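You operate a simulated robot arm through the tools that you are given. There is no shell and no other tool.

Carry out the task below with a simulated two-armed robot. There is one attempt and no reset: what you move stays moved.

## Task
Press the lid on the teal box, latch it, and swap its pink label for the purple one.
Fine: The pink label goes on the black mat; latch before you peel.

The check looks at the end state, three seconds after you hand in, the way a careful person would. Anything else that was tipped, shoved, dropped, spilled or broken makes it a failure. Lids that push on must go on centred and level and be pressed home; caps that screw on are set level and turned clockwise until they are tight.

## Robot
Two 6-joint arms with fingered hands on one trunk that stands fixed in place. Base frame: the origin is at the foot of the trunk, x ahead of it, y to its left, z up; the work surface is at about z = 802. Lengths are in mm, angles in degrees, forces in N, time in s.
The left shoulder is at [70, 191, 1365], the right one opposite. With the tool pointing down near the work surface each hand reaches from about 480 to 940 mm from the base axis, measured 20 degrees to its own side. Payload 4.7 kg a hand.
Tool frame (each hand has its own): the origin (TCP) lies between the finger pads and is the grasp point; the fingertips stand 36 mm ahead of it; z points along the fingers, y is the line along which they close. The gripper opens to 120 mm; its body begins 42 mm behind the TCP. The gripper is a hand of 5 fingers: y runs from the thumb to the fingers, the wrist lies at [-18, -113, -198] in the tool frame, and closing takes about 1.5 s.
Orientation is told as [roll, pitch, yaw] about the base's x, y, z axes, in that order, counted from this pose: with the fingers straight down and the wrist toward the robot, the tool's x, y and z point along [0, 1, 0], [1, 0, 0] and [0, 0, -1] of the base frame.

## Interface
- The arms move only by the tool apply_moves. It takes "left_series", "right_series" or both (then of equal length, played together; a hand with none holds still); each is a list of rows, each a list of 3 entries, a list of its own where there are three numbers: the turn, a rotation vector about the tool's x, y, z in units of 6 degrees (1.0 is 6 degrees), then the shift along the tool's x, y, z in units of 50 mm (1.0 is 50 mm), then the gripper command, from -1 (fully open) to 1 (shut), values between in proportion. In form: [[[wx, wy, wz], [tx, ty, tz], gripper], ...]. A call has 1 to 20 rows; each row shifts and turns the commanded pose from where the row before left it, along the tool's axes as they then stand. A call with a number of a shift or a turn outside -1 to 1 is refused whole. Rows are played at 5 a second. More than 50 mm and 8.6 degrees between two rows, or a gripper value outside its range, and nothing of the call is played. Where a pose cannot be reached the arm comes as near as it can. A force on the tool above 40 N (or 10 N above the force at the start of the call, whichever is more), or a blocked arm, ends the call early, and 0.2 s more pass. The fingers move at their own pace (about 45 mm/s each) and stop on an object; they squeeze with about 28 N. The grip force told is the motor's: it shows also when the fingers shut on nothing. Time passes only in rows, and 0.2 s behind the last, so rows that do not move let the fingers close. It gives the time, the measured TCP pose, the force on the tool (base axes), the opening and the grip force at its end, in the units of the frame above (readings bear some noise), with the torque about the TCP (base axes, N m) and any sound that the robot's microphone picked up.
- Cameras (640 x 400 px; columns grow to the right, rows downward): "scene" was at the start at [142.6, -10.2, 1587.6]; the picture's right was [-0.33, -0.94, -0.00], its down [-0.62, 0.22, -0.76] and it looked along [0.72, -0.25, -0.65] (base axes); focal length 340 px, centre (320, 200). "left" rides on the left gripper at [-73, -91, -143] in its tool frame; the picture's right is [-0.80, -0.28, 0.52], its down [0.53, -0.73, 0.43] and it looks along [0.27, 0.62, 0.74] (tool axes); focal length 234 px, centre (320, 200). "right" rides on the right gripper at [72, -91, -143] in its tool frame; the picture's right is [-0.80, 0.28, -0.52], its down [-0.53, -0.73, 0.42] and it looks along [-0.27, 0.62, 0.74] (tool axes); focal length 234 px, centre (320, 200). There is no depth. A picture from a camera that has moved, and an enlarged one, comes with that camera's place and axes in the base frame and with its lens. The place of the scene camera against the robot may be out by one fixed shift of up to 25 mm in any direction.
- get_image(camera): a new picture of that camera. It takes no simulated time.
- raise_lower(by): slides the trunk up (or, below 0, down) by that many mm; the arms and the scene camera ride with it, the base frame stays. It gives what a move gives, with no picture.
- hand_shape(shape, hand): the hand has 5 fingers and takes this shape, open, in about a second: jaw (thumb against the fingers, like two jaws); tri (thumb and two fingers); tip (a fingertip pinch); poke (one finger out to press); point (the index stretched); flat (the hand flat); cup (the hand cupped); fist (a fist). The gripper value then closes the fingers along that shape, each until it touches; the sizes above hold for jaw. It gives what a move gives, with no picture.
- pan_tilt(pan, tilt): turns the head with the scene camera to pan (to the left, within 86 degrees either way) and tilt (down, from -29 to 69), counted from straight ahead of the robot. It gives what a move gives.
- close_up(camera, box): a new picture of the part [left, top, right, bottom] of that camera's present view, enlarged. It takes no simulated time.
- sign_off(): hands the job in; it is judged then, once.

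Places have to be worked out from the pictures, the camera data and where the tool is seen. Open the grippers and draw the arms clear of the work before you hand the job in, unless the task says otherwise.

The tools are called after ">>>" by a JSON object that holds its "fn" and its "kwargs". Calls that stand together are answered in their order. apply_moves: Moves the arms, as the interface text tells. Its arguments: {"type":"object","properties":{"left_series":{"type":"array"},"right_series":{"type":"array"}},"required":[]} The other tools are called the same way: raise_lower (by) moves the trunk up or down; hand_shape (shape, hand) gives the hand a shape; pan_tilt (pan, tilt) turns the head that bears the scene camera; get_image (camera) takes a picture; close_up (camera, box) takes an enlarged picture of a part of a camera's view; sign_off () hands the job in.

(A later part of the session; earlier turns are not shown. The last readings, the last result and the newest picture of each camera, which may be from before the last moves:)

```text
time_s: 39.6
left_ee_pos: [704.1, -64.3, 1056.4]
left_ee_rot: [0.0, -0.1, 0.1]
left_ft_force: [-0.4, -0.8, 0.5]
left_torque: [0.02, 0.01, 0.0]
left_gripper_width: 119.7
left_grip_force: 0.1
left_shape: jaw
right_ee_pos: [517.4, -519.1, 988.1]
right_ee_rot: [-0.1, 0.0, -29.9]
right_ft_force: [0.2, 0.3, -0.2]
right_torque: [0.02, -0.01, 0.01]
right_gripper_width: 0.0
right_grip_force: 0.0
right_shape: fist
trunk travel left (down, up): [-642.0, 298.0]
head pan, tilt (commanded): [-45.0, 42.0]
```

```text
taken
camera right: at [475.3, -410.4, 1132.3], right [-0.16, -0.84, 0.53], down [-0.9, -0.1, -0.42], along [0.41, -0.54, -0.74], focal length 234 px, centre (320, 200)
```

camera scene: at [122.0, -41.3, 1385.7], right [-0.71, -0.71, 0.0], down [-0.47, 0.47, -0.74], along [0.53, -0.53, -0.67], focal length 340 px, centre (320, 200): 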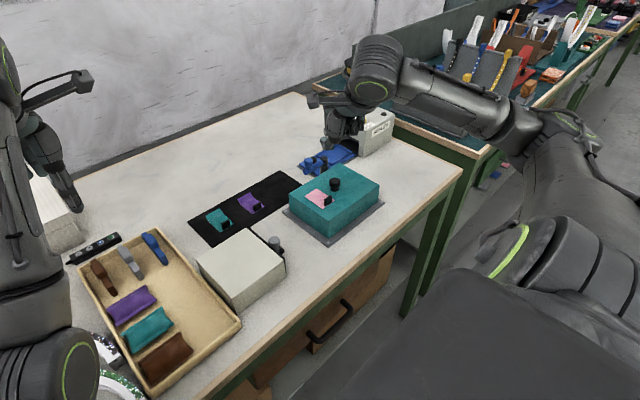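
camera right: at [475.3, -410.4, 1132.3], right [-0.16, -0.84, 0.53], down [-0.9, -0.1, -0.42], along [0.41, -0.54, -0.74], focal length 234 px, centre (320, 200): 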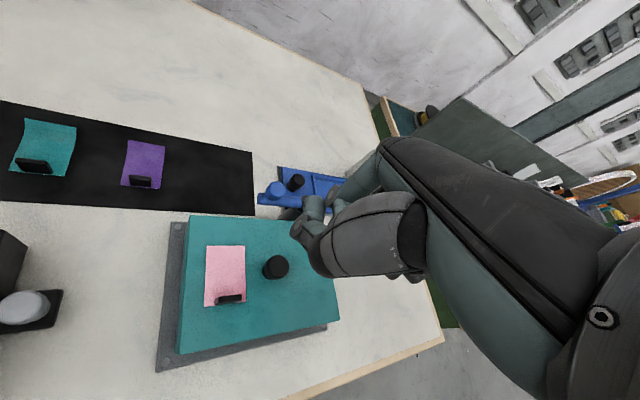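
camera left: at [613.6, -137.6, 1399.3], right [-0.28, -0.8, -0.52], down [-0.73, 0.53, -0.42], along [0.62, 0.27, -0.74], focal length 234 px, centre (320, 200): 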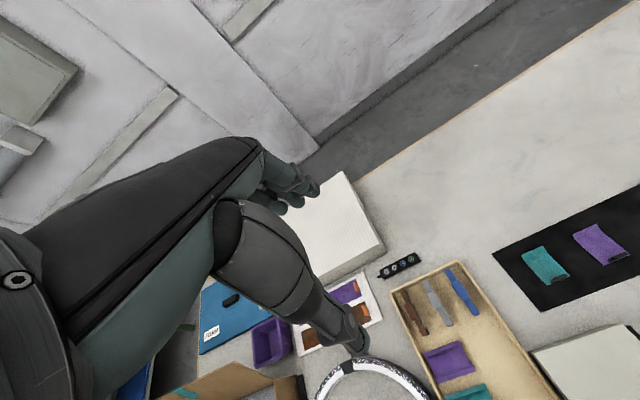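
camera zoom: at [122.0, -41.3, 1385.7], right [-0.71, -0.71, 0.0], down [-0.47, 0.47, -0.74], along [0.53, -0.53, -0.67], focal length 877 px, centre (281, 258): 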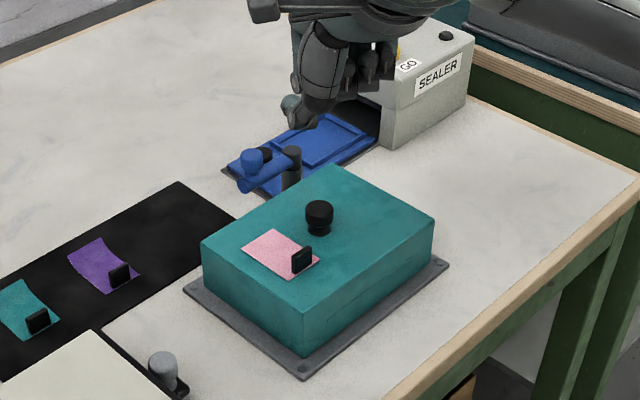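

The lid stands on the box by itself, level and centred as far as I can see. I check its lower edge against the plate at high magnification to see whether a gap remains.

>>> {"fn": "close_up", "kwargs": {"camera": "scene", "box": [315, 215, 355, 240]}}

>>> {"fn": "close_up", "kwargs": {"camera": "scene", "box": [285, 190, 325, 215]}}

>>> {"fn": "close_up", "kwargs": {"camera": "scene", "box": [350, 185, 390, 210]}}

>>> {"fn": "close_up", "kwargs": {"camera": "scene", "box": [290, 140, 350, 200]}}

```text
16.00 times, centred on (335, 228) of scene
camera zoom: at [122.0, -41.3, 1385.7], right [-0.71, -0.71, 0.0], down [-0.47, 0.47, -0.74], along [0.53, -0.53, -0.67], focal length 5438 px, centre (80, -240)
```

zoom: 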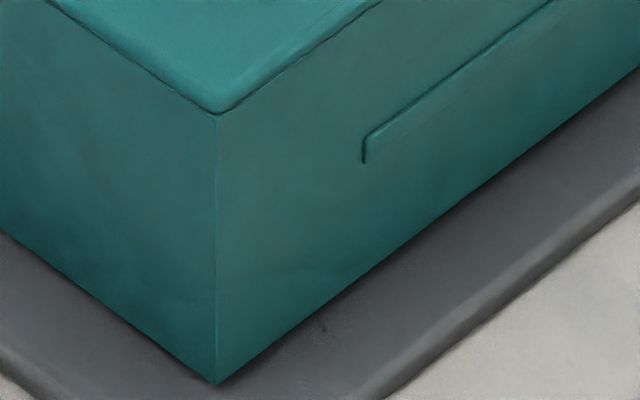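

```text
16.00 times, centred on (305, 202) of scene
camera zoom: at [122.0, -41.3, 1385.7], right [-0.71, -0.71, 0.0], down [-0.47, 0.47, -0.74], along [0.53, -0.53, -0.67], focal length 5438 px, centre (560, 160)
```

zoom: 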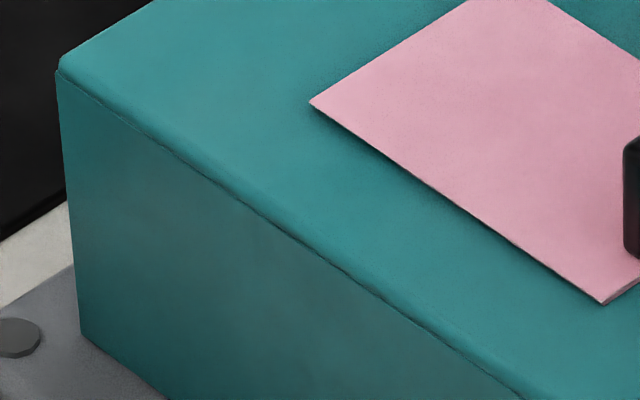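

```text
16.00 times, centred on (370, 198) of scene
camera zoom: at [122.0, -41.3, 1385.7], right [-0.71, -0.71, 0.0], down [-0.47, 0.47, -0.74], along [0.53, -0.53, -0.67], focal length 5438 px, centre (-480, 240)
```

zoom: 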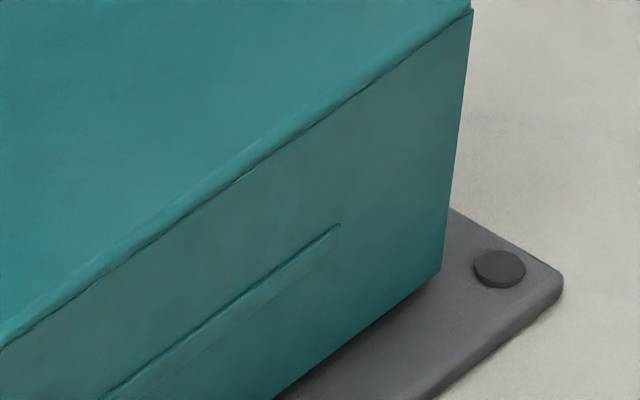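

```text
6.67 times, centred on (320, 170) of scene
camera zoom: at [122.0, -41.3, 1385.7], right [-0.71, -0.71, 0.0], down [-0.47, 0.47, -0.74], along [0.53, -0.53, -0.67], focal length 2266 px, centre (320, 400)
```

zoom: 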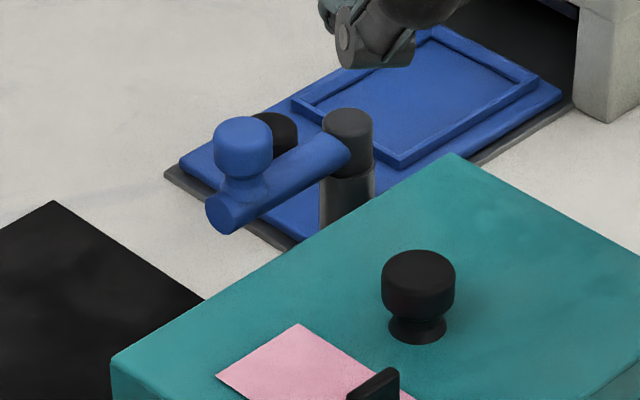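

The lid's lower edge lies at about z≈808 at all three visible corners, so it is level and at or near the plate. To be sure it is home I press on the knob with the closed fingertips; I return to jaw shape, close it, and look.

>>> {"fn": "hand_shape", "kwargs": {"hand": "right", "shape": "jaw"}}

>>> {"fn": "apply_moves", "kwargs": {"right_series": [[[0, 0, 0], [0, 0, 0], 0], [[0, 0, 0], [0, 0, 0], 0.5], [[0, 0, 0], [0, 0, 0], 1], [[0, 0, 0], [0, 0, 0], 1], [[0, 0, 0], [0, 0, 0], 1], [[0, 0, 0], [0, 0, 0], 1], [[0, 0, 0], [0, 0, 0], 1], [[0, 0, 0], [0, 0, 0], 1]]}}

>>> {"fn": "close_up", "kwargs": {"camera": "right", "box": [180, 140, 420, 360]}}

>>> {"fn": "close_up", "kwargs": {"camera": "scene", "box": [270, 100, 400, 255]}}

```text
time_s: 40.5
left_ee_pos: [705.4, -64.6, 1056.0]
left_ee_rot: [0.0, 0.1, 0.1]
left_ft_force: [0.3, 0.5, -0.4]
left_torque: [0.04, -0.02, 0.0]
left_gripper_width: 119.5
left_grip_force: 0.1
left_shape: jaw
right_ee_pos: [518.8, -520.2, 987.8]
right_ee_rot: [0.1, -0.1, -29.9]
right_ft_force: [0.1, 0.2, 0.4]
right_torque: [0.03, -0.02, 0.04]
right_gripper_width: 119.5
right_grip_force: 0.0
right_shape: jaw
trunk travel left (down, up): [-642.0, 298.0]
head pan, tilt (commanded): [-45.0, 42.0]
```

```text
time_s: 42.3
left_ee_pos: [705.4, -63.5, 1056.3]
left_ee_rot: [0.0, 0.0, 0.0]
left_ft_force: [0.8, -0.2, -0.1]
left_torque: [0.02, -0.02, 0.0]
left_gripper_width: 119.6
left_grip_force: 0.0
left_shape: jaw
right_ee_pos: [517.3, -519.0, 988.7]
right_ee_rot: [0.0, -0.1, -29.9]
right_ft_force: [0.7, 0.3, 0.5]
right_torque: [0.04, 0.02, 0.02]
right_gripper_width: 0.0
right_grip_force: 25.0
right_shape: jaw
trunk travel left (down, up): [-642.0, 298.0]
head pan, tilt (commanded): [-45.0, 42.0]
```

```text
1.82 times, centred on (300, 250) of right
camera zoom: at [475.2, -410.3, 1132.3], right [-0.16, -0.84, 0.53], down [-0.9, -0.1, -0.42], along [0.41, -0.54, -0.74], focal length 426 px, centre (356, 109)
```

zoom: 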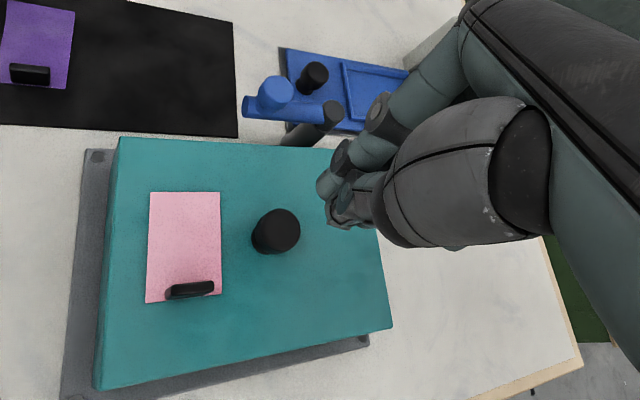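

```text
2.58 times, centred on (335, 178) of scene
camera zoom: at [122.0, -41.3, 1385.7], right [-0.71, -0.71, 0.0], down [-0.47, 0.47, -0.74], along [0.53, -0.53, -0.67], focal length 877 px, centre (281, 258)
```

zoom: 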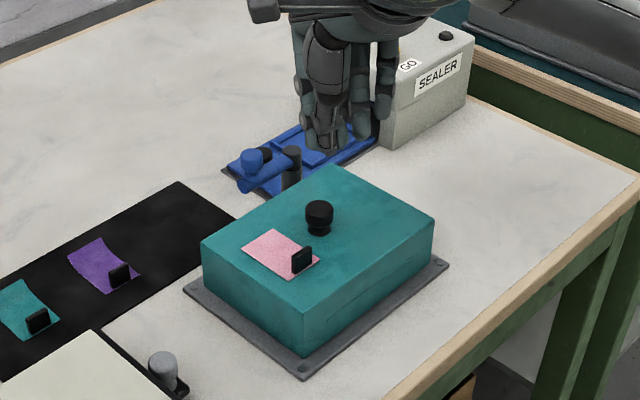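

Fingertips are closed and centred above the knob. I lower onto it, first quickly to just above, then in small steps, watching force and sound.

>>> {"fn": "apply_moves", "kwargs": {"right_series": [[[0, 0, 0], [0, 0, 0.36], 1], [[0, 0, 0], [0, 0, 0.36], 1], [[0, 0, 0], [0, 0, 0.3], 1], [[0, 0, 0], [0, 0, 0.05], 1], [[0, 0, 0], [0, 0, 0.05], 1], [[0, 0, 0], [0, 0, 0.05], 1], [[0, 0, 0], [0, 0, 0.05], 1], [[0, 0, 0], [0, 0, 0], 1]]}}

>>> {"fn": "close_up", "kwargs": {"camera": "scene", "box": [270, 100, 400, 255]}}

```text
time_s: 44.1
left_ee_pos: [704.4, -64.4, 1056.6]
left_ee_rot: [-0.1, 0.0, 0.0]
left_ft_force: [-0.4, 0.3, 0.5]
left_torque: [0.0, 0.01, 0.01]
left_gripper_width: 119.6
left_grip_force: 0.1
left_shape: jaw
right_ee_pos: [518.5, -518.0, 928.9]
right_ee_rot: [0.0, 0.0, -29.9]
right_ft_force: [-0.2, 0.5, -0.3]
right_torque: [-0.01, -0.03, -0.01]
right_gripper_width: 0.0
right_grip_force: 27.6
right_shape: jaw
trunk travel left (down, up): [-642.0, 298.0]
head pan, tilt (commanded): [-45.0, 42.0]
```

```text
2.58 times, centred on (335, 178) of scene
camera zoom: at [122.0, -41.3, 1385.7], right [-0.71, -0.71, 0.0], down [-0.47, 0.47, -0.74], along [0.53, -0.53, -0.67], focal length 877 px, centre (281, 258)
```

zoom: 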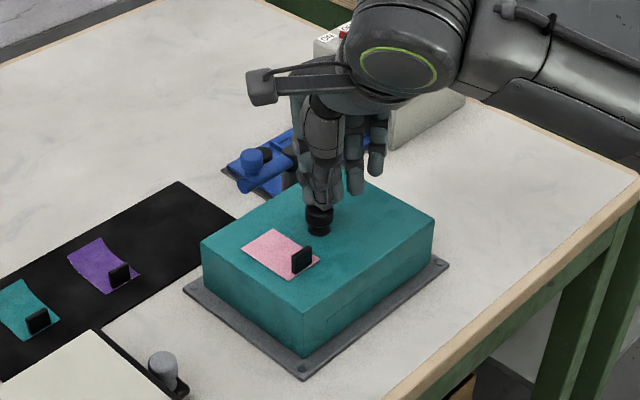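

Fingertips are just above the knob (no force yet at TCP z≈929). I continue down in 2 mm steps to press.

>>> {"fn": "apply_moves", "kwargs": {"right_series": [[[0, 0, 0], [0, 0, 0.04], 1], [[0, 0, 0], [0, 0, 0.04], 1], [[0, 0, 0], [0, 0, 0.04], 1], [[0, 0, 0], [0, 0, 0.04], 1], [[0, 0, 0], [0, 0, 0.04], 1], [[0, 0, 0], [0, 0, 0], 1]]}}

>>> {"fn": "close_up", "kwargs": {"camera": "scene", "box": [295, 150, 365, 215]}}

```text
time_s: 45.4
left_ee_pos: [703.3, -63.3, 1057.0]
left_ee_rot: [-0.1, -0.1, 0.1]
left_ft_force: [-0.1, 0.1, 0.9]
left_torque: [0.03, -0.03, -0.02]
left_gripper_width: 119.6
left_grip_force: 0.3
left_shape: jaw
right_ee_pos: [520.0, -519.5, 925.6]
right_ee_rot: [0.0, -0.8, -29.8]
right_ft_force: [-2.9, 2.1, 21.8]
right_torque: [0.13, 0.19, 0.04]
right_gripper_width: 0.1
right_grip_force: 28.3
right_shape: jaw
trunk travel left (down, up): [-642.0, 298.0]
head pan, tilt (commanded): [-45.0, 42.0]
stopped in row 6 (right hand): the force on the tool passed its limit at 41 N (the readings are from after the stop); the commanded pose is now the measured one
```

```text
6.15 times, centred on (330, 182) of scene
camera zoom: at [119.8, -39.5, 1385.9], right [-0.71, -0.71, 0.0], down [-0.47, 0.47, -0.74], along [0.53, -0.53, -0.67], focal length 2092 px, centre (258, 308)
```

zoom: 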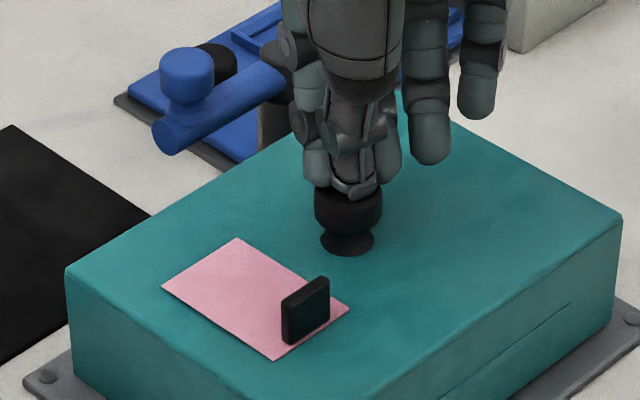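

The press reached the 41 N limit with a hard stop at TCP z≈925.6. I lift off and compare the lid's lower corner with the earlier view.

>>> {"fn": "apply_moves", "kwargs": {"right_series": [[[0, 0, 0], [0, 0, -0.2], 1], [[0, 0, 0], [0, 0, -0.6], 1], [[0, 0, 0], [0, 0, -0.5], 1], [[0, 0, 0], [0, 0, 0], 1]]}}

>>> {"fn": "close_up", "kwargs": {"camera": "scene", "box": [315, 215, 355, 240]}}

>>> {"fn": "close_up", "kwargs": {"camera": "scene", "box": [350, 185, 390, 210]}}

>>> {"fn": "close_up", "kwargs": {"camera": "scene", "box": [285, 190, 325, 215]}}

```text
time_s: 46.4
left_ee_pos: [704.8, -64.9, 1056.0]
left_ee_rot: [0.0, 0.1, 0.1]
left_ft_force: [-0.3, 0.4, 0.2]
left_torque: [-0.06, -0.02, 0.02]
left_gripper_width: 120.1
left_grip_force: 0.0
left_shape: jaw
right_ee_pos: [519.3, -517.7, 988.9]
right_ee_rot: [0.0, -0.4, -29.9]
right_ft_force: [-0.2, 0.2, -0.1]
right_torque: [0.0, -0.02, -0.01]
right_gripper_width: 0.0
right_grip_force: 28.2
right_shape: jaw
trunk travel left (down, up): [-642.0, 298.0]
head pan, tilt (commanded): [-45.0, 42.0]
```

```text
16.00 times, centred on (335, 228) of scene
camera zoom: at [122.0, -41.5, 1385.7], right [-0.71, -0.71, 0.0], down [-0.47, 0.47, -0.74], along [0.53, -0.53, -0.67], focal length 5438 px, centre (80, -240)
```

zoom: 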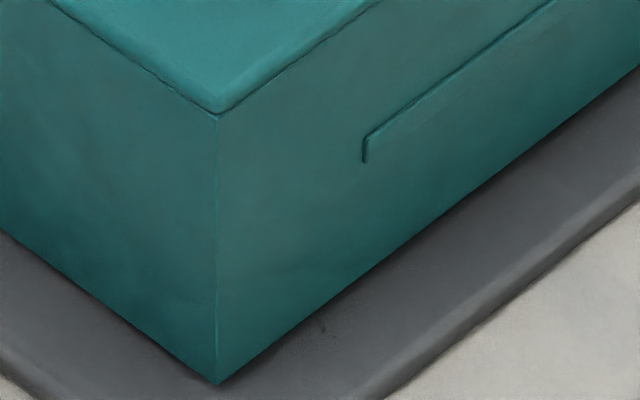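

```text
16.00 times, centred on (370, 198) of scene
camera zoom: at [122.0, -41.5, 1385.7], right [-0.71, -0.71, 0.0], down [-0.47, 0.47, -0.74], along [0.53, -0.53, -0.67], focal length 5438 px, centre (-480, 240)
```

zoom: 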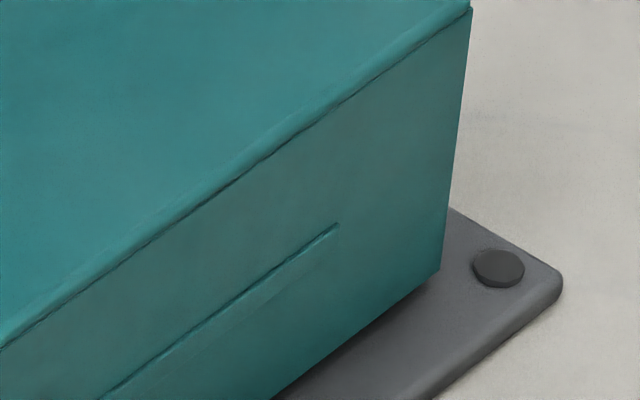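

```text
16.00 times, centred on (305, 202) of scene
camera zoom: at [122.0, -41.5, 1385.7], right [-0.71, -0.71, 0.0], down [-0.47, 0.47, -0.74], along [0.53, -0.53, -0.67], focal length 5438 px, centre (560, 160)
```

zoom: 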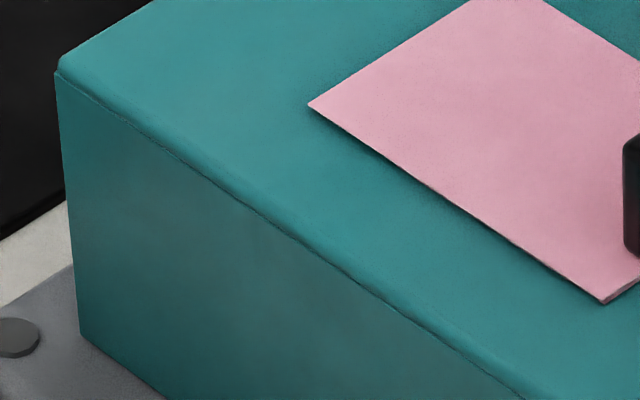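

Nothing changed under 41 N, so the lid is home, level and centred. Next the latch: I judge the lever's post at about (606, −574, top z≈880) and its knob at about (606, −517, top z≈905); swung 90° toward −x its arm passes just above the lid (top z≈863). I move above the lever knob with the hand half open.

>>> {"fn": "apply_moves", "kwargs": {"right_series": [[[0, 0, 0], [0.3, 0.5, 0], 0.5], [[0, 0, 0], [0.3, 0.5, 0.1], 0], [[0, 0, 0], [0.276, 0.496, 0.3], 0], [[0, 0, 0], [0, 0, 0], 0], [[0, 0, 0], [0, 0, 0], 0]]}}

>>> {"fn": "close_up", "kwargs": {"camera": "right", "box": [180, 140, 420, 360]}}

>>> {"fn": "close_up", "kwargs": {"camera": "scene", "box": [270, 90, 390, 210]}}

```text
time_s: 47.6
left_ee_pos: [704.8, -64.0, 1056.3]
left_ee_rot: [-0.1, 0.0, 0.1]
left_ft_force: [0.2, 0.1, 0.1]
left_torque: [-0.01, 0.03, 0.0]
left_gripper_width: 119.9
left_grip_force: 0.0
left_shape: jaw
right_ee_pos: [607.4, -518.1, 969.9]
right_ee_rot: [0.0, -0.5, -29.8]
right_ft_force: [-0.2, 0.0, 1.0]
right_torque: [0.02, 0.02, 0.01]
right_gripper_width: 59.4
right_grip_force: 0.0
right_shape: jaw
trunk travel left (down, up): [-642.0, 298.0]
head pan, tilt (commanded): [-45.0, 42.0]
```

```text
1.82 times, centred on (300, 250) of right
camera zoom: at [562.1, -409.1, 1113.5], right [-0.16, -0.83, 0.53], down [-0.9, -0.1, -0.43], along [0.41, -0.54, -0.73], focal length 426 px, centre (356, 109)
```

zoom: 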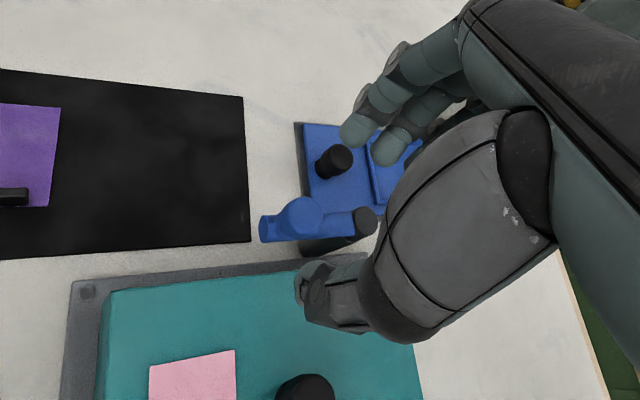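

```text
3.33 times, centred on (330, 150) of scene
camera zoom: at [122.3, -41.2, 1385.7], right [-0.71, -0.71, 0.0], down [-0.47, 0.47, -0.74], along [0.53, -0.53, -0.67], focal length 1133 px, centre (287, 367)
```

zoom: 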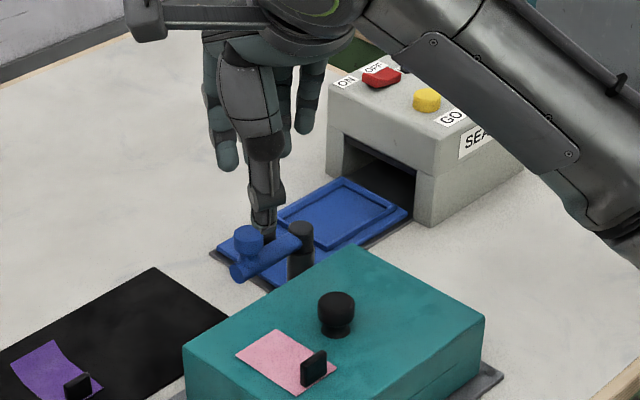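

The lever knob measures at about (608, −517), right under the TCP. I lower to TCP z≈922 so the tips straddle the knob's disc above the arm.

>>> {"fn": "apply_moves", "kwargs": {"right_series": [[[0, 0, 0], [0.02, 0.01, 0.4], 0], [[0, 0, 0], [0, 0, 0.4], 0], [[0, 0, 0], [0, 0, 0.14], 0], [[0, 0, 0], [0, 0, 0], 0]]}}

>>> {"fn": "close_up", "kwargs": {"camera": "right", "box": [180, 140, 420, 360]}}

>>> {"fn": "close_up", "kwargs": {"camera": "scene", "box": [270, 110, 370, 200]}}

```text
time_s: 48.6
left_ee_pos: [704.4, -64.9, 1056.2]
left_ee_rot: [-0.1, 0.1, 0.0]
left_ft_force: [-0.6, 0.3, 0.4]
left_torque: [-0.01, 0.0, 0.01]
left_gripper_width: 119.7
left_grip_force: 0.1
left_shape: jaw
right_ee_pos: [607.3, -518.6, 922.7]
right_ee_rot: [-0.1, -0.4, -29.9]
right_ft_force: [-0.4, 0.5, -0.2]
right_torque: [-0.01, 0.01, 0.01]
right_gripper_width: 59.4
right_grip_force: 0.1
right_shape: jaw
trunk travel left (down, up): [-642.0, 298.0]
head pan, tilt (commanded): [-45.0, 42.0]
```

```text
1.82 times, centred on (300, 250) of right
camera zoom: at [563.7, -409.2, 1065.0], right [-0.16, -0.83, 0.53], down [-0.9, -0.1, -0.43], along [0.41, -0.54, -0.73], focal length 426 px, centre (356, 109)
```

zoom: 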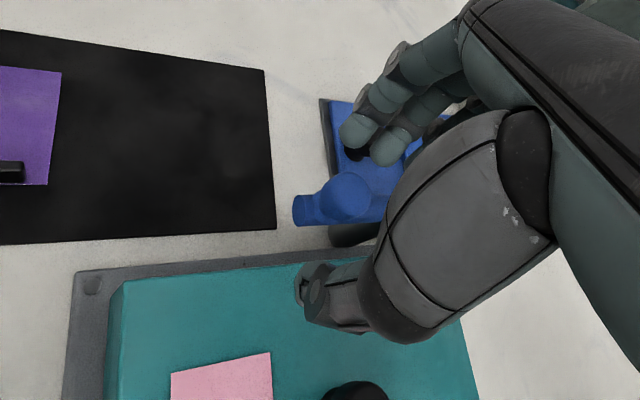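

```text
4.44 times, centred on (320, 155) of scene
camera zoom: at [122.1, -41.3, 1385.7], right [-0.71, -0.71, 0.0], down [-0.47, 0.47, -0.74], along [0.53, -0.53, -0.67], focal length 1511 px, centre (320, 400)
```

zoom: 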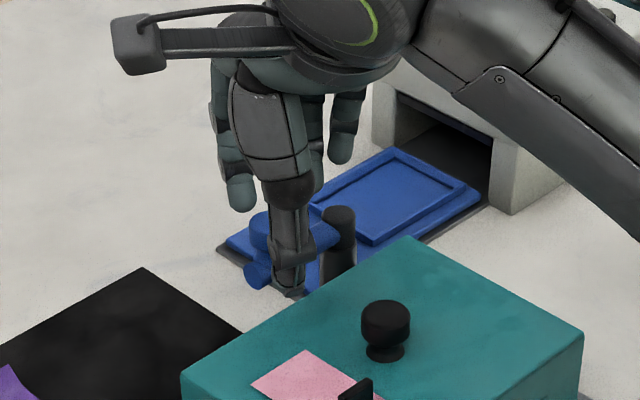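

The lever knob lies between thumb and fingers. I close on it gently and read the width and forces.

>>> {"fn": "apply_moves", "kwargs": {"right_series": [[[0, 0, 0], [0, 0, 0], 0.3], [[0, 0, 0], [0, 0, 0], 0.6], [[0, 0, 0], [0, 0, 0], 0.8], [[0, 0, 0], [0, 0, 0], 1], [[0, 0, 0], [0, 0, 0], 1], [[0, 0, 0], [0, 0, 0], 1]]}}

>>> {"fn": "close_up", "kwargs": {"camera": "right", "box": [180, 140, 420, 360]}}

>>> {"fn": "close_up", "kwargs": {"camera": "scene", "box": [270, 110, 370, 200]}}

```text
time_s: 50.0
left_ee_pos: [704.7, -63.5, 1056.0]
left_ee_rot: [0.0, 0.1, 0.1]
left_ft_force: [0.4, -0.7, -0.2]
left_torque: [-0.05, -0.01, 0.0]
left_gripper_width: 119.6
left_grip_force: 0.1
left_shape: jaw
right_ee_pos: [607.4, -518.2, 922.3]
right_ee_rot: [0.0, -0.5, -29.9]
right_ft_force: [-0.2, 1.8, -3.1]
right_torque: [0.03, 0.0, -0.04]
right_gripper_width: 12.7
right_grip_force: 27.5
right_shape: jaw
trunk travel left (down, up): [-642.0, 298.0]
head pan, tilt (commanded): [-45.0, 42.0]
```

```text
1.82 times, centred on (300, 250) of right
camera zoom: at [563.7, -408.8, 1065.2], right [-0.16, -0.83, 0.53], down [-0.9, -0.1, -0.43], along [0.41, -0.54, -0.73], focal length 426 px, centre (356, 109)
```

zoom: 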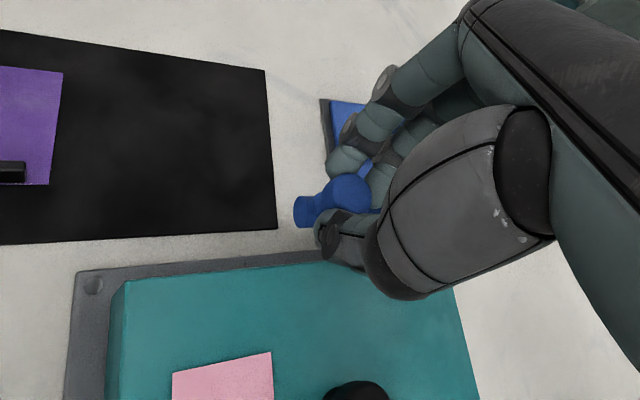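

```text
4.44 times, centred on (320, 155) of scene
camera zoom: at [122.1, -41.0, 1385.7], right [-0.71, -0.71, 0.0], down [-0.47, 0.47, -0.74], along [0.53, -0.53, -0.67], focal length 1511 px, centre (320, 400)
```

zoom: 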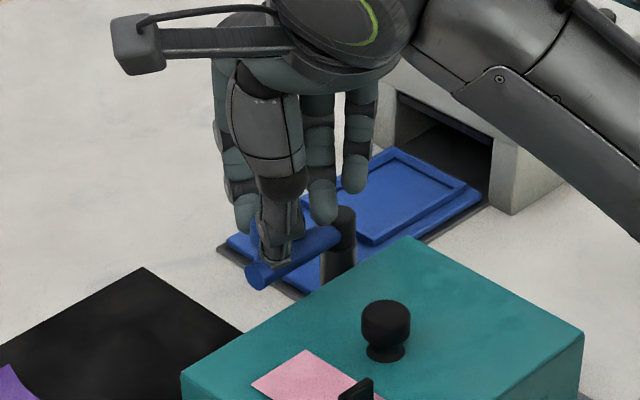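

Gripped at 12.7 mm width with the lever unmoved. I test the swing: the first 20° of an arc of radius ~55 mm about the post, from +y toward −x.

>>> {"fn": "apply_moves", "kwargs": {"right_series": [[[0, 0, 0], [-0.11, -0.157, 0], 1], [[0, 0, 0], [-0.135, -0.136, 0], 1], [[0, 0, 0], [0, 0, 0], 1]]}}

>>> {"fn": "close_up", "kwargs": {"camera": "right", "box": [180, 140, 420, 360]}}

>>> {"fn": "close_up", "kwargs": {"camera": "scene", "box": [270, 110, 370, 200]}}

```text
time_s: 50.8
left_ee_pos: [705.7, -63.9, 1055.8]
left_ee_rot: [-0.1, 0.2, 0.1]
left_ft_force: [-0.9, -0.6, 0.0]
left_torque: [-0.01, -0.02, -0.01]
left_gripper_width: 119.7
left_grip_force: 0.0
left_shape: jaw
right_ee_pos: [589.8, -522.0, 921.0]
right_ee_rot: [0.0, -0.4, -29.8]
right_ft_force: [0.4, 4.8, -4.3]
right_torque: [0.13, -0.1, 0.08]
right_gripper_width: 12.1
right_grip_force: 27.9
right_shape: jaw
trunk travel left (down, up): [-642.0, 298.0]
head pan, tilt (commanded): [-45.0, 42.0]
```

```text
1.82 times, centred on (300, 250) of right
camera zoom: at [546.0, -410.9, 1065.0], right [-0.16, -0.83, 0.53], down [-0.9, -0.1, -0.43], along [0.41, -0.54, -0.73], focal length 426 px, centre (356, 109)
```

zoom: 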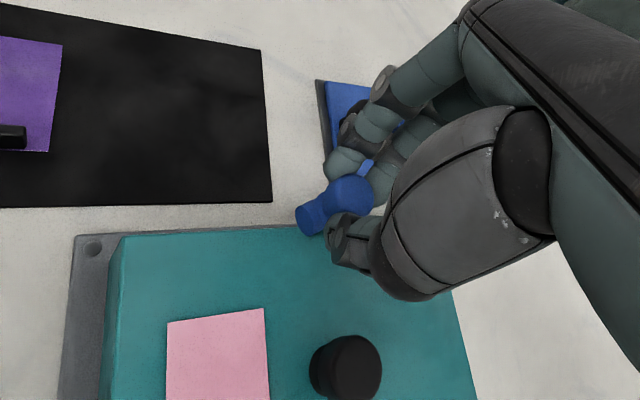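

```text
4.44 times, centred on (320, 155) of scene
camera zoom: at [122.4, -40.7, 1385.7], right [-0.71, -0.71, 0.0], down [-0.47, 0.47, -0.74], along [0.53, -0.53, -0.67], focal length 1511 px, centre (320, 400)
```

zoom: 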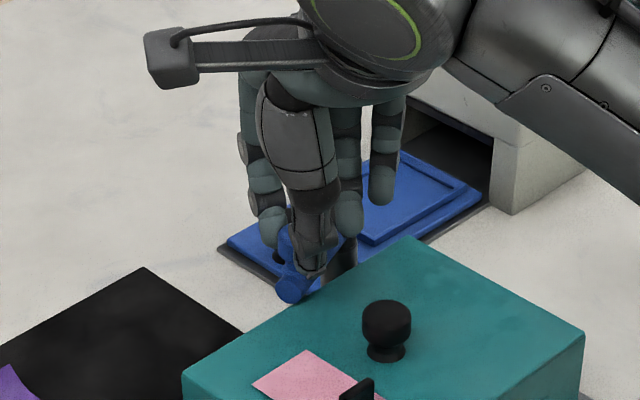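

The lever turns freely; the small +y force says the true radius is slightly larger (~57 mm). I continue with the next 30° at that radius.

>>> {"fn": "apply_moves", "kwargs": {"right_series": [[[0, 0, 0], [-0.151, -0.13, 0], 1], [[0, 0, 0], [-0.18, -0.084, 0], 1], [[0, 0, 0], [-0.192, -0.052, 0], 1], [[0, 0, 0], [0, 0, 0], 1]]}}

>>> {"fn": "close_up", "kwargs": {"camera": "right", "box": [180, 140, 420, 360]}}

>>> {"fn": "close_up", "kwargs": {"camera": "scene", "box": [270, 110, 390, 220]}}

```text
time_s: 51.8
left_ee_pos: [705.6, -64.7, 1056.3]
left_ee_rot: [-0.1, 0.1, 0.2]
left_ft_force: [0.1, 0.3, -0.5]
left_torque: [0.03, 0.02, -0.05]
left_gripper_width: 119.5
left_grip_force: 0.0
left_shape: jaw
right_ee_pos: [566.6, -537.2, 920.4]
right_ee_rot: [0.0, -0.6, -29.7]
right_ft_force: [2.1, 4.7, 0.1]
right_torque: [0.08, -0.2, 0.26]
right_gripper_width: 11.7
right_grip_force: 27.8
right_shape: jaw
trunk travel left (down, up): [-642.0, 298.0]
head pan, tilt (commanded): [-45.0, 42.0]
```

```text
1.82 times, centred on (300, 250) of right
camera zoom: at [522.3, -427.2, 1063.2], right [-0.16, -0.83, 0.53], down [-0.9, -0.1, -0.43], along [0.41, -0.54, -0.73], focal length 426 px, centre (356, 109)
```

zoom: 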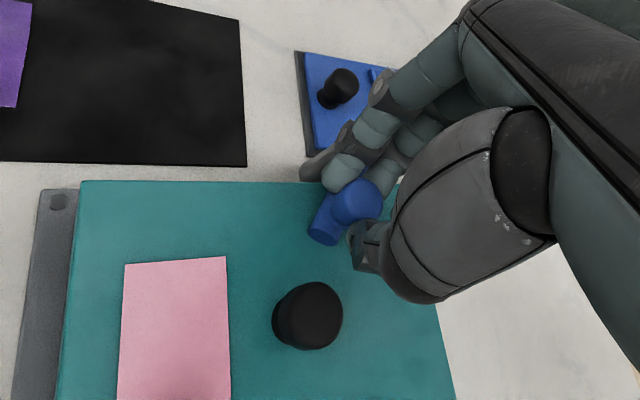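

```text
3.64 times, centred on (330, 165) of scene
camera zoom: at [122.3, -40.4, 1385.8], right [-0.71, -0.71, 0.0], down [-0.47, 0.47, -0.74], along [0.53, -0.53, -0.67], focal length 1236 px, centre (284, 327)
```

zoom: 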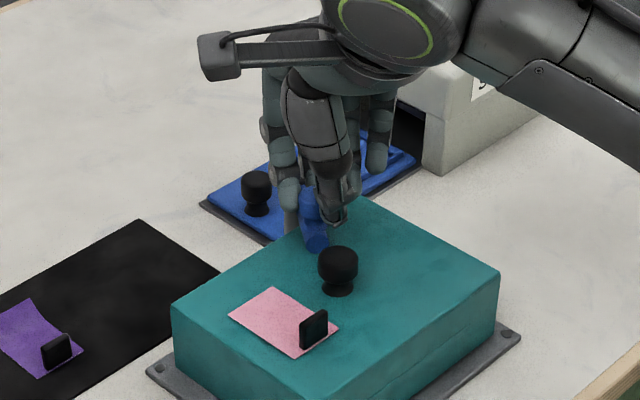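

The lever follows well with light resistance. I continue with the next 30° over the lid.

>>> {"fn": "apply_moves", "kwargs": {"right_series": [[[0, 0, 0], [-0.198, -0.018, 0], 1], [[0, 0, 0], [-0.198, 0.017, 0], 1], [[0, 0, 0], [-0.192, 0.051, 0], 1], [[0, 0, 0], [0, 0, 0], 1]]}}

>>> {"fn": "close_up", "kwargs": {"camera": "right", "box": [180, 140, 420, 360]}}

>>> {"fn": "close_up", "kwargs": {"camera": "scene", "box": [270, 110, 390, 220]}}

```text
time_s: 52.8
left_ee_pos: [707.5, -63.3, 1055.1]
left_ee_rot: [0.0, 0.2, 0.1]
left_ft_force: [0.2, -0.1, -0.3]
left_torque: [-0.02, -0.01, 0.0]
left_gripper_width: 119.6
left_grip_force: 0.1
left_shape: jaw
right_ee_pos: [554.2, -562.7, 918.6]
right_ee_rot: [0.0, -0.4, -29.9]
right_ft_force: [12.5, 3.0, -4.5]
right_torque: [0.19, -0.59, 0.31]
right_gripper_width: 10.2
right_grip_force: 27.5
right_shape: jaw
trunk travel left (down, up): [-642.0, 298.0]
head pan, tilt (commanded): [-45.0, 42.0]
```

```text
1.82 times, centred on (300, 250) of right
camera zoom: at [510.7, -454.3, 1061.9], right [-0.16, -0.83, 0.53], down [-0.9, -0.1, -0.43], along [0.41, -0.54, -0.73], focal length 426 px, centre (356, 109)
```

zoom: 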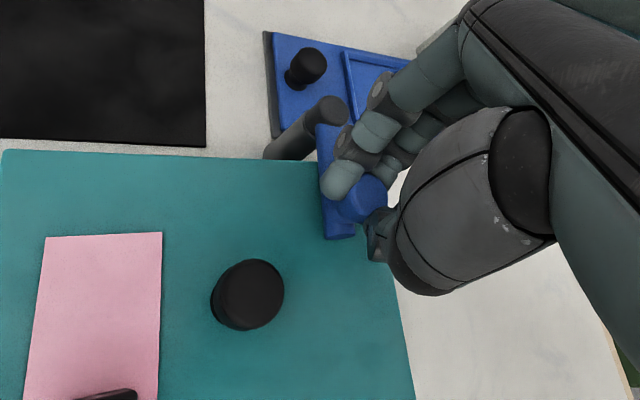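

```text
3.64 times, centred on (330, 165) of scene
camera zoom: at [124.3, -41.2, 1385.5], right [-0.71, -0.71, 0.0], down [-0.47, 0.47, -0.74], along [0.52, -0.53, -0.67], focal length 1236 px, centre (284, 327)
```

zoom: 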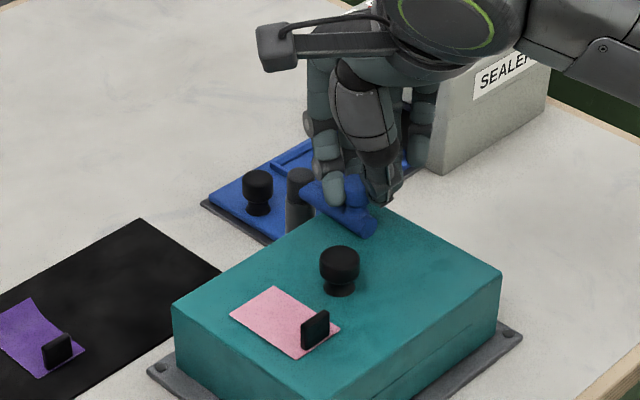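

The lever arm already points along −x over the lid (tip about (540, −570)), and the force rose to 12.5 N. I open the hand and raise it to see where the lever settles.

>>> {"fn": "apply_moves", "kwargs": {"right_series": [[[0, 0, 0], [0, 0, 0], 0.6], [[0, 0, 0], [0, 0, 0], 0.3], [[0, 0, 0], [0, 0, 0], 0], [[0, 0, 0], [0, 0, 0], 0], [[0, 0, 0], [0, 0, -0.5], 0], [[0, 0, 0], [0, 0, -0.6], 0], [[0, 0, 0], [0, 0, 0], 0]]}}

>>> {"fn": "close_up", "kwargs": {"camera": "right", "box": [180, 140, 420, 360]}}

>>> {"fn": "close_up", "kwargs": {"camera": "scene", "box": [270, 110, 390, 220]}}

```text
time_s: 54.4
left_ee_pos: [705.3, -64.2, 1054.4]
left_ee_rot: [0.1, 0.0, 0.1]
left_ft_force: [0.5, 0.1, -0.4]
left_torque: [0.02, 0.01, -0.01]
left_gripper_width: 119.8
left_grip_force: 0.1
left_shape: jaw
right_ee_pos: [554.0, -565.6, 975.6]
right_ee_rot: [0.1, -0.4, -29.7]
right_ft_force: [0.2, -0.6, 0.2]
right_torque: [-0.01, 0.01, 0.01]
right_gripper_width: 59.5
right_grip_force: 0.0
right_shape: jaw
trunk travel left (down, up): [-642.0, 298.0]
head pan, tilt (commanded): [-45.0, 42.0]
```

```text
1.82 times, centred on (300, 250) of right
camera zoom: at [510.6, -455.2, 1118.4], right [-0.16, -0.83, 0.53], down [-0.9, -0.1, -0.43], along [0.41, -0.54, -0.73], focal length 426 px, centre (356, 109)
```

zoom: 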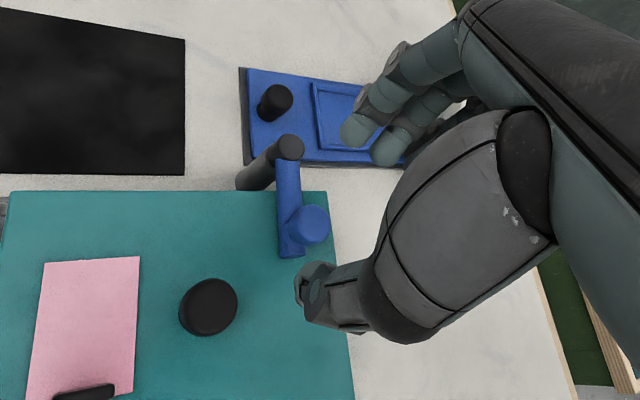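

```text
3.64 times, centred on (330, 165) of scene
camera zoom: at [122.1, -41.9, 1385.7], right [-0.71, -0.71, 0.0], down [-0.47, 0.47, -0.74], along [0.53, -0.53, -0.67], focal length 1236 px, centre (284, 327)
```

zoom: 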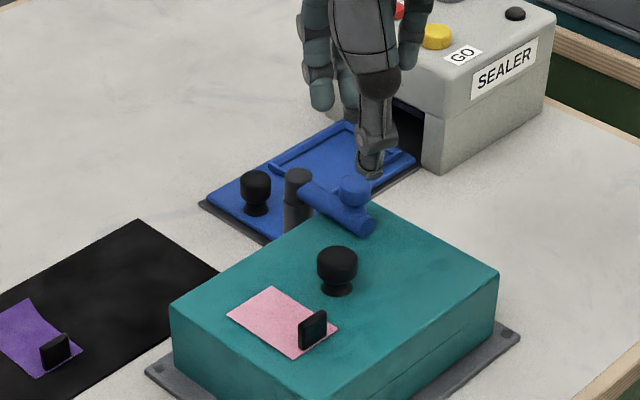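

The lever rests at about 178°, arm over the lid. To be sure it is fully to its stop, I re-grip its knob at (555, −572) and push gently further toward −y.

>>> {"fn": "apply_moves", "kwargs": {"right_series": [[[0, 0, 0], [-0.1, 0.08, 0], 0], [[0, 0, 0], [0, 0, 0.55], 0], [[0, 0, 0], [0, 0, 0.54], 0], [[0, 0, 0], [0, 0, 0], 0.5], [[0, 0, 0], [0, 0, 0], 0.8], [[0, 0, 0], [0, 0, 0], 1], [[0, 0, 0], [0, 0, 0], 1], [[0, 0, 0], [0, 0, 0], 1], [[0, 0, 0], [0, 0, 0], 1]]}}

>>> {"fn": "close_up", "kwargs": {"camera": "right", "box": [180, 140, 420, 360]}}

```text
time_s: 56.4
left_ee_pos: [704.4, -63.6, 1056.8]
left_ee_rot: [0.0, 0.1, 0.1]
left_ft_force: [0.3, -0.2, -0.1]
left_torque: [0.0, 0.03, 0.02]
left_gripper_width: 119.6
left_grip_force: 0.1
left_shape: jaw
right_ee_pos: [554.8, -571.2, 923.0]
right_ee_rot: [0.0, -0.4, -29.7]
right_ft_force: [-3.3, 3.2, -3.9]
right_torque: [0.1, 0.08, 0.01]
right_gripper_width: 12.8
right_grip_force: 27.8
right_shape: jaw
trunk travel left (down, up): [-642.0, 298.0]
head pan, tilt (commanded): [-45.0, 42.0]
```

```text
1.82 times, centred on (300, 250) of right
camera zoom: at [510.6, -461.5, 1065.6], right [-0.16, -0.83, 0.53], down [-0.9, -0.1, -0.43], along [0.41, -0.54, -0.73], focal length 426 px, centre (356, 109)
```

zoom: 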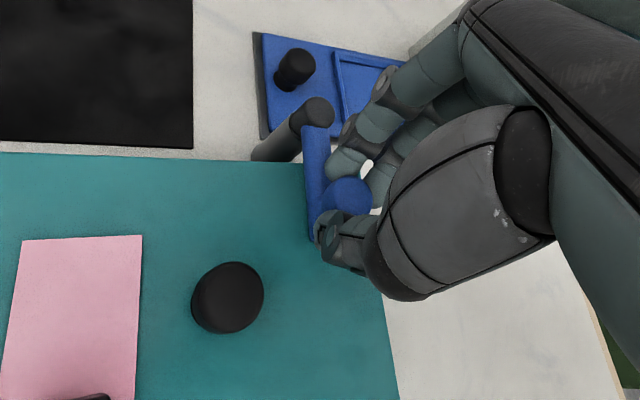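

Gripped again at the lever knob. I push about 6 mm further in −y and read the resistance.

>>> {"fn": "apply_moves", "kwargs": {"right_series": [[[0, 0, 0], [-0.052, 0.03, 0], 1], [[0, 0, 0], [-0.052, 0.03, 0], 1], [[0, 0, 0], [0, 0, 0], 1]]}}

>>> {"fn": "close_up", "kwargs": {"camera": "right", "box": [180, 140, 420, 360]}}

```text
time_s: 57.2
left_ee_pos: [704.3, -61.6, 1056.4]
left_ee_rot: [-0.1, -0.1, 0.0]
left_ft_force: [0.0, -0.3, -0.8]
left_torque: [-0.02, 0.01, 0.0]
left_gripper_width: 119.7
left_grip_force: 0.0
left_shape: jaw
right_ee_pos: [553.8, -575.5, 923.1]
right_ee_rot: [0.1, -0.4, -29.6]
right_ft_force: [-7.4, 18.5, -7.4]
right_torque: [0.48, 0.21, 0.12]
right_gripper_width: 12.4
right_grip_force: 28.0
right_shape: jaw
trunk travel left (down, up): [-642.0, 298.0]
head pan, tilt (commanded): [-45.0, 42.0]
```

```text
1.82 times, centred on (300, 250) of right
camera zoom: at [510.5, -464.7, 1066.0], right [-0.16, -0.83, 0.53], down [-0.9, -0.1, -0.43], along [0.41, -0.54, -0.73], focal length 426 px, centre (356, 109)
```

zoom: 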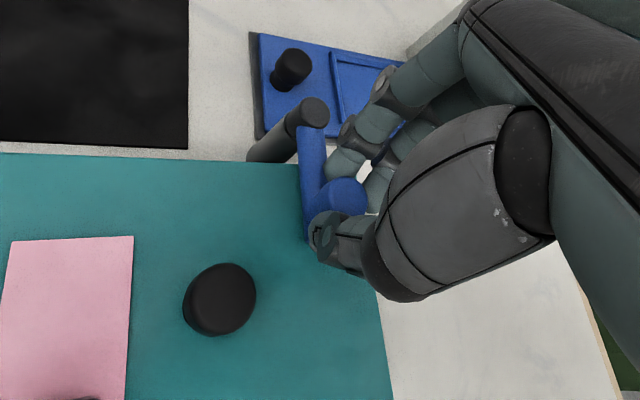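

Resistance rose to 18.5 N against about 5 N during the swing, so the lever is at its stop: latched. I open the hand and rise clear.

>>> {"fn": "apply_moves", "kwargs": {"right_series": [[[0, 0, 0], [0.06, -0.035, 0], 1], [[0, 0, 0], [0, 0, 0], 0.5], [[0, 0, 0], [0, 0, 0], 0.2], [[0, 0, 0], [0, 0, 0], 0], [[0, 0, 0], [0, 0, 0], 0], [[0, 0, 0], [0, 0, -0.5], 0], [[0, 0, 0], [0, 0, -0.7], 0], [[0, 0, 0], [0, 0, 0], 0]]}}

>>> {"fn": "get_image", "kwargs": {"camera": "right"}}

>>> {"fn": "close_up", "kwargs": {"camera": "scene", "box": [180, 130, 400, 255]}}

```text
time_s: 59.0
left_ee_pos: [704.6, -65.6, 1056.0]
left_ee_rot: [0.0, 0.1, 0.2]
left_ft_force: [1.0, 0.1, -0.2]
left_torque: [-0.01, -0.01, -0.01]
left_gripper_width: 119.6
left_grip_force: 0.1
left_shape: jaw
right_ee_pos: [552.5, -573.5, 980.9]
right_ee_rot: [-0.1, -0.5, -29.8]
right_ft_force: [-0.4, -0.6, 0.6]
right_torque: [0.0, -0.02, -0.02]
right_gripper_width: 59.9
right_grip_force: 0.0
right_shape: jaw
trunk travel left (down, up): [-642.0, 298.0]
head pan, tilt (commanded): [-45.0, 42.0]
```

```text
taken
camera right: at [509.2, -463.2, 1123.3], right [-0.16, -0.83, 0.53], down [-0.9, -0.1, -0.43], along [0.41, -0.54, -0.73], focal length 234 px, centre (320, 200)
```

right: 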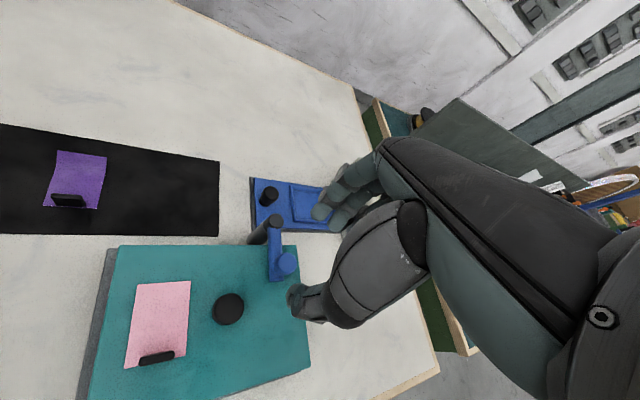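

```text
2.91 times, centred on (290, 192) of scene
camera zoom: at [122.3, -41.8, 1385.7], right [-0.71, -0.71, 0.0], down [-0.47, 0.47, -0.74], along [0.53, -0.53, -0.67], focal length 989 px, centre (407, 222)
```

zoom: 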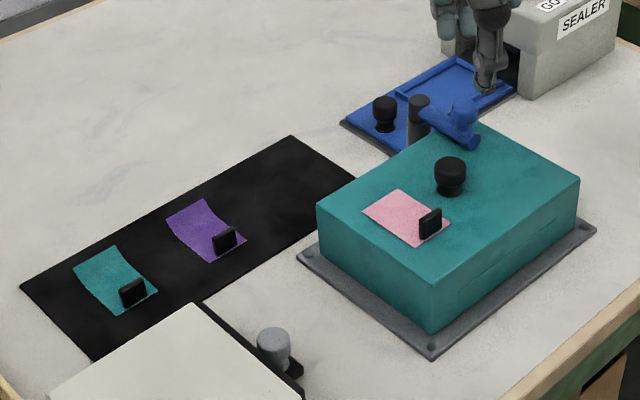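

Lid latched; the lever lies over the lid and the rest is undisturbed. For the label tabs I want a two-finger pinch, so I set the right hand to the "tip" shape here at safe height and look at it.

>>> {"fn": "hand_shape", "kwargs": {"hand": "right", "shape": "tip"}}

>>> {"fn": "close_up", "kwargs": {"camera": "right", "box": [200, 130, 440, 370]}}

>>> {"fn": "close_up", "kwargs": {"camera": "scene", "box": [300, 70, 420, 180]}}

```text
time_s: 59.9
left_ee_pos: [705.5, -64.0, 1055.5]
left_ee_rot: [0.1, 0.1, 0.2]
left_ft_force: [-0.8, -0.3, 0.6]
left_torque: [0.03, -0.02, 0.01]
left_gripper_width: 119.4
left_grip_force: 0.1
left_shape: jaw
right_ee_pos: [552.8, -573.5, 980.5]
right_ee_rot: [0.0, -0.5, -29.8]
right_ft_force: [-0.1, 0.2, -0.4]
right_torque: [-0.03, 0.0, 0.03]
right_gripper_width: 119.8
right_grip_force: 0.0
right_shape: tip
trunk travel left (down, up): [-642.0, 298.0]
head pan, tilt (commanded): [-45.0, 42.0]
```

```text
1.67 times, centred on (320, 250) of right
camera zoom: at [509.0, -462.9, 1123.6], right [-0.16, -0.83, 0.53], down [-0.9, -0.1, -0.43], along [0.41, -0.54, -0.73], focal length 390 px, centre (320, 117)
```

zoom: 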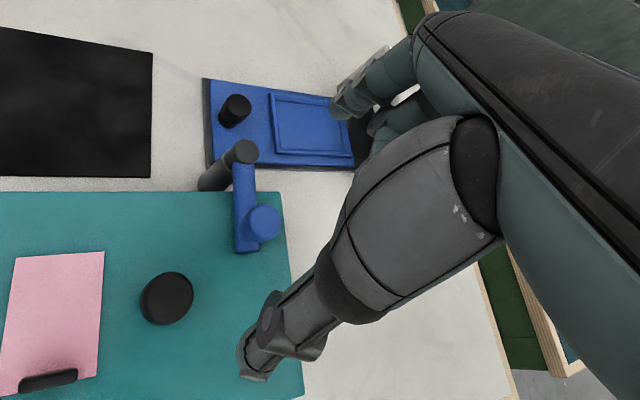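

```text
3.64 times, centred on (360, 125) of scene
camera zoom: at [122.0, -41.3, 1385.7], right [-0.71, -0.71, 0.0], down [-0.47, 0.47, -0.74], along [0.53, -0.53, -0.67], focal length 1236 px, centre (174, 473)
```

zoom: 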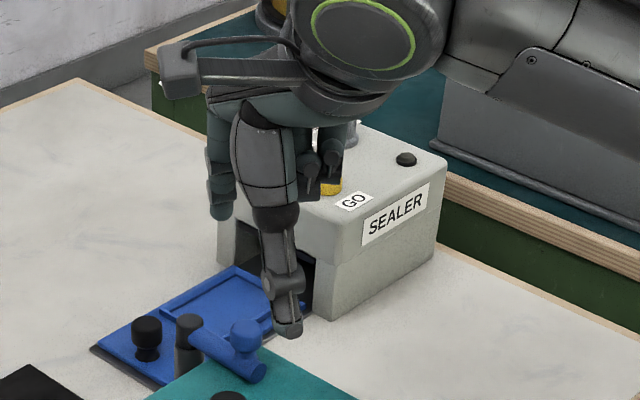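

In "tip" shape only thumb and index stand out, the others are curled. I close it fully here to see where the tips meet relative to the TCP.

>>> {"fn": "apply_moves", "kwargs": {"right_series": [[[0, 0, 0], [0, 0, 0], 0], [[0, 0, 0], [0, 0, 0], 0.5], [[0, 0, 0], [0, 0, 0], 1], [[0, 0, 0], [0, 0, 0], 1], [[0, 0, 0], [0, 0, 0], 1], [[0, 0, 0], [0, 0, 0], 1], [[0, 0, 0], [0, 0, 0], 1], [[0, 0, 0], [0, 0, 0], 1]]}}

>>> {"fn": "close_up", "kwargs": {"camera": "right", "box": [240, 160, 400, 300]}}

>>> {"fn": "close_up", "kwargs": {"camera": "scene", "box": [310, 90, 390, 180]}}

```text
time_s: 61.7
left_ee_pos: [705.2, -63.6, 1056.8]
left_ee_rot: [0.0, 0.1, 0.1]
left_ft_force: [-0.1, 0.1, 0.2]
left_torque: [0.02, 0.01, 0.01]
left_gripper_width: 119.8
left_grip_force: 0.0
left_shape: jaw
right_ee_pos: [552.3, -571.1, 980.5]
right_ee_rot: [0.0, -0.5, -29.8]
right_ft_force: [0.0, 0.0, 0.1]
right_torque: [0.0, 0.01, -0.03]
right_gripper_width: 0.0
right_grip_force: 25.3
right_shape: tip
trunk travel left (down, up): [-642.0, 298.0]
head pan, tilt (commanded): [-45.0, 42.0]
```

```text
2.86 times, centred on (320, 230) of right
camera zoom: at [509.0, -462.9, 1123.6], right [-0.16, -0.83, 0.53], down [-0.9, -0.1, -0.43], along [0.41, -0.54, -0.73], focal length 669 px, centre (320, 114)
```

zoom: 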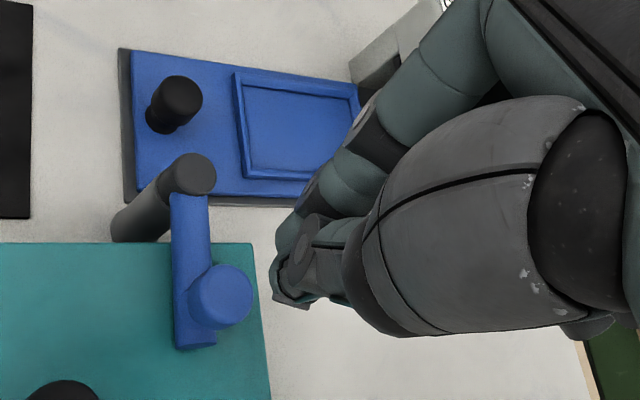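

```text
4.44 times, centred on (350, 135) of scene
camera zoom: at [122.0, -41.3, 1385.7], right [-0.71, -0.71, 0.0], down [-0.47, 0.47, -0.74], along [0.53, -0.53, -0.67], focal length 1511 px, centre (187, 489)
```

zoom: 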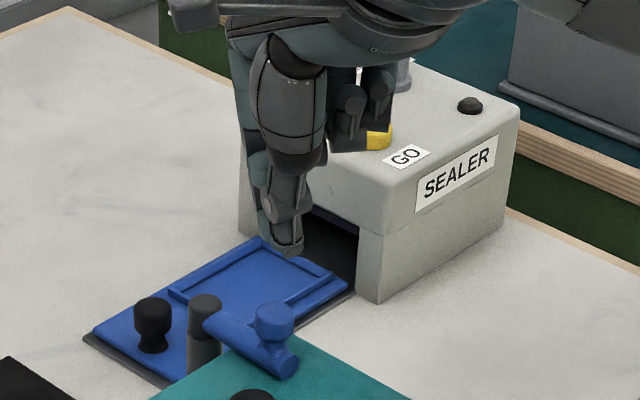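

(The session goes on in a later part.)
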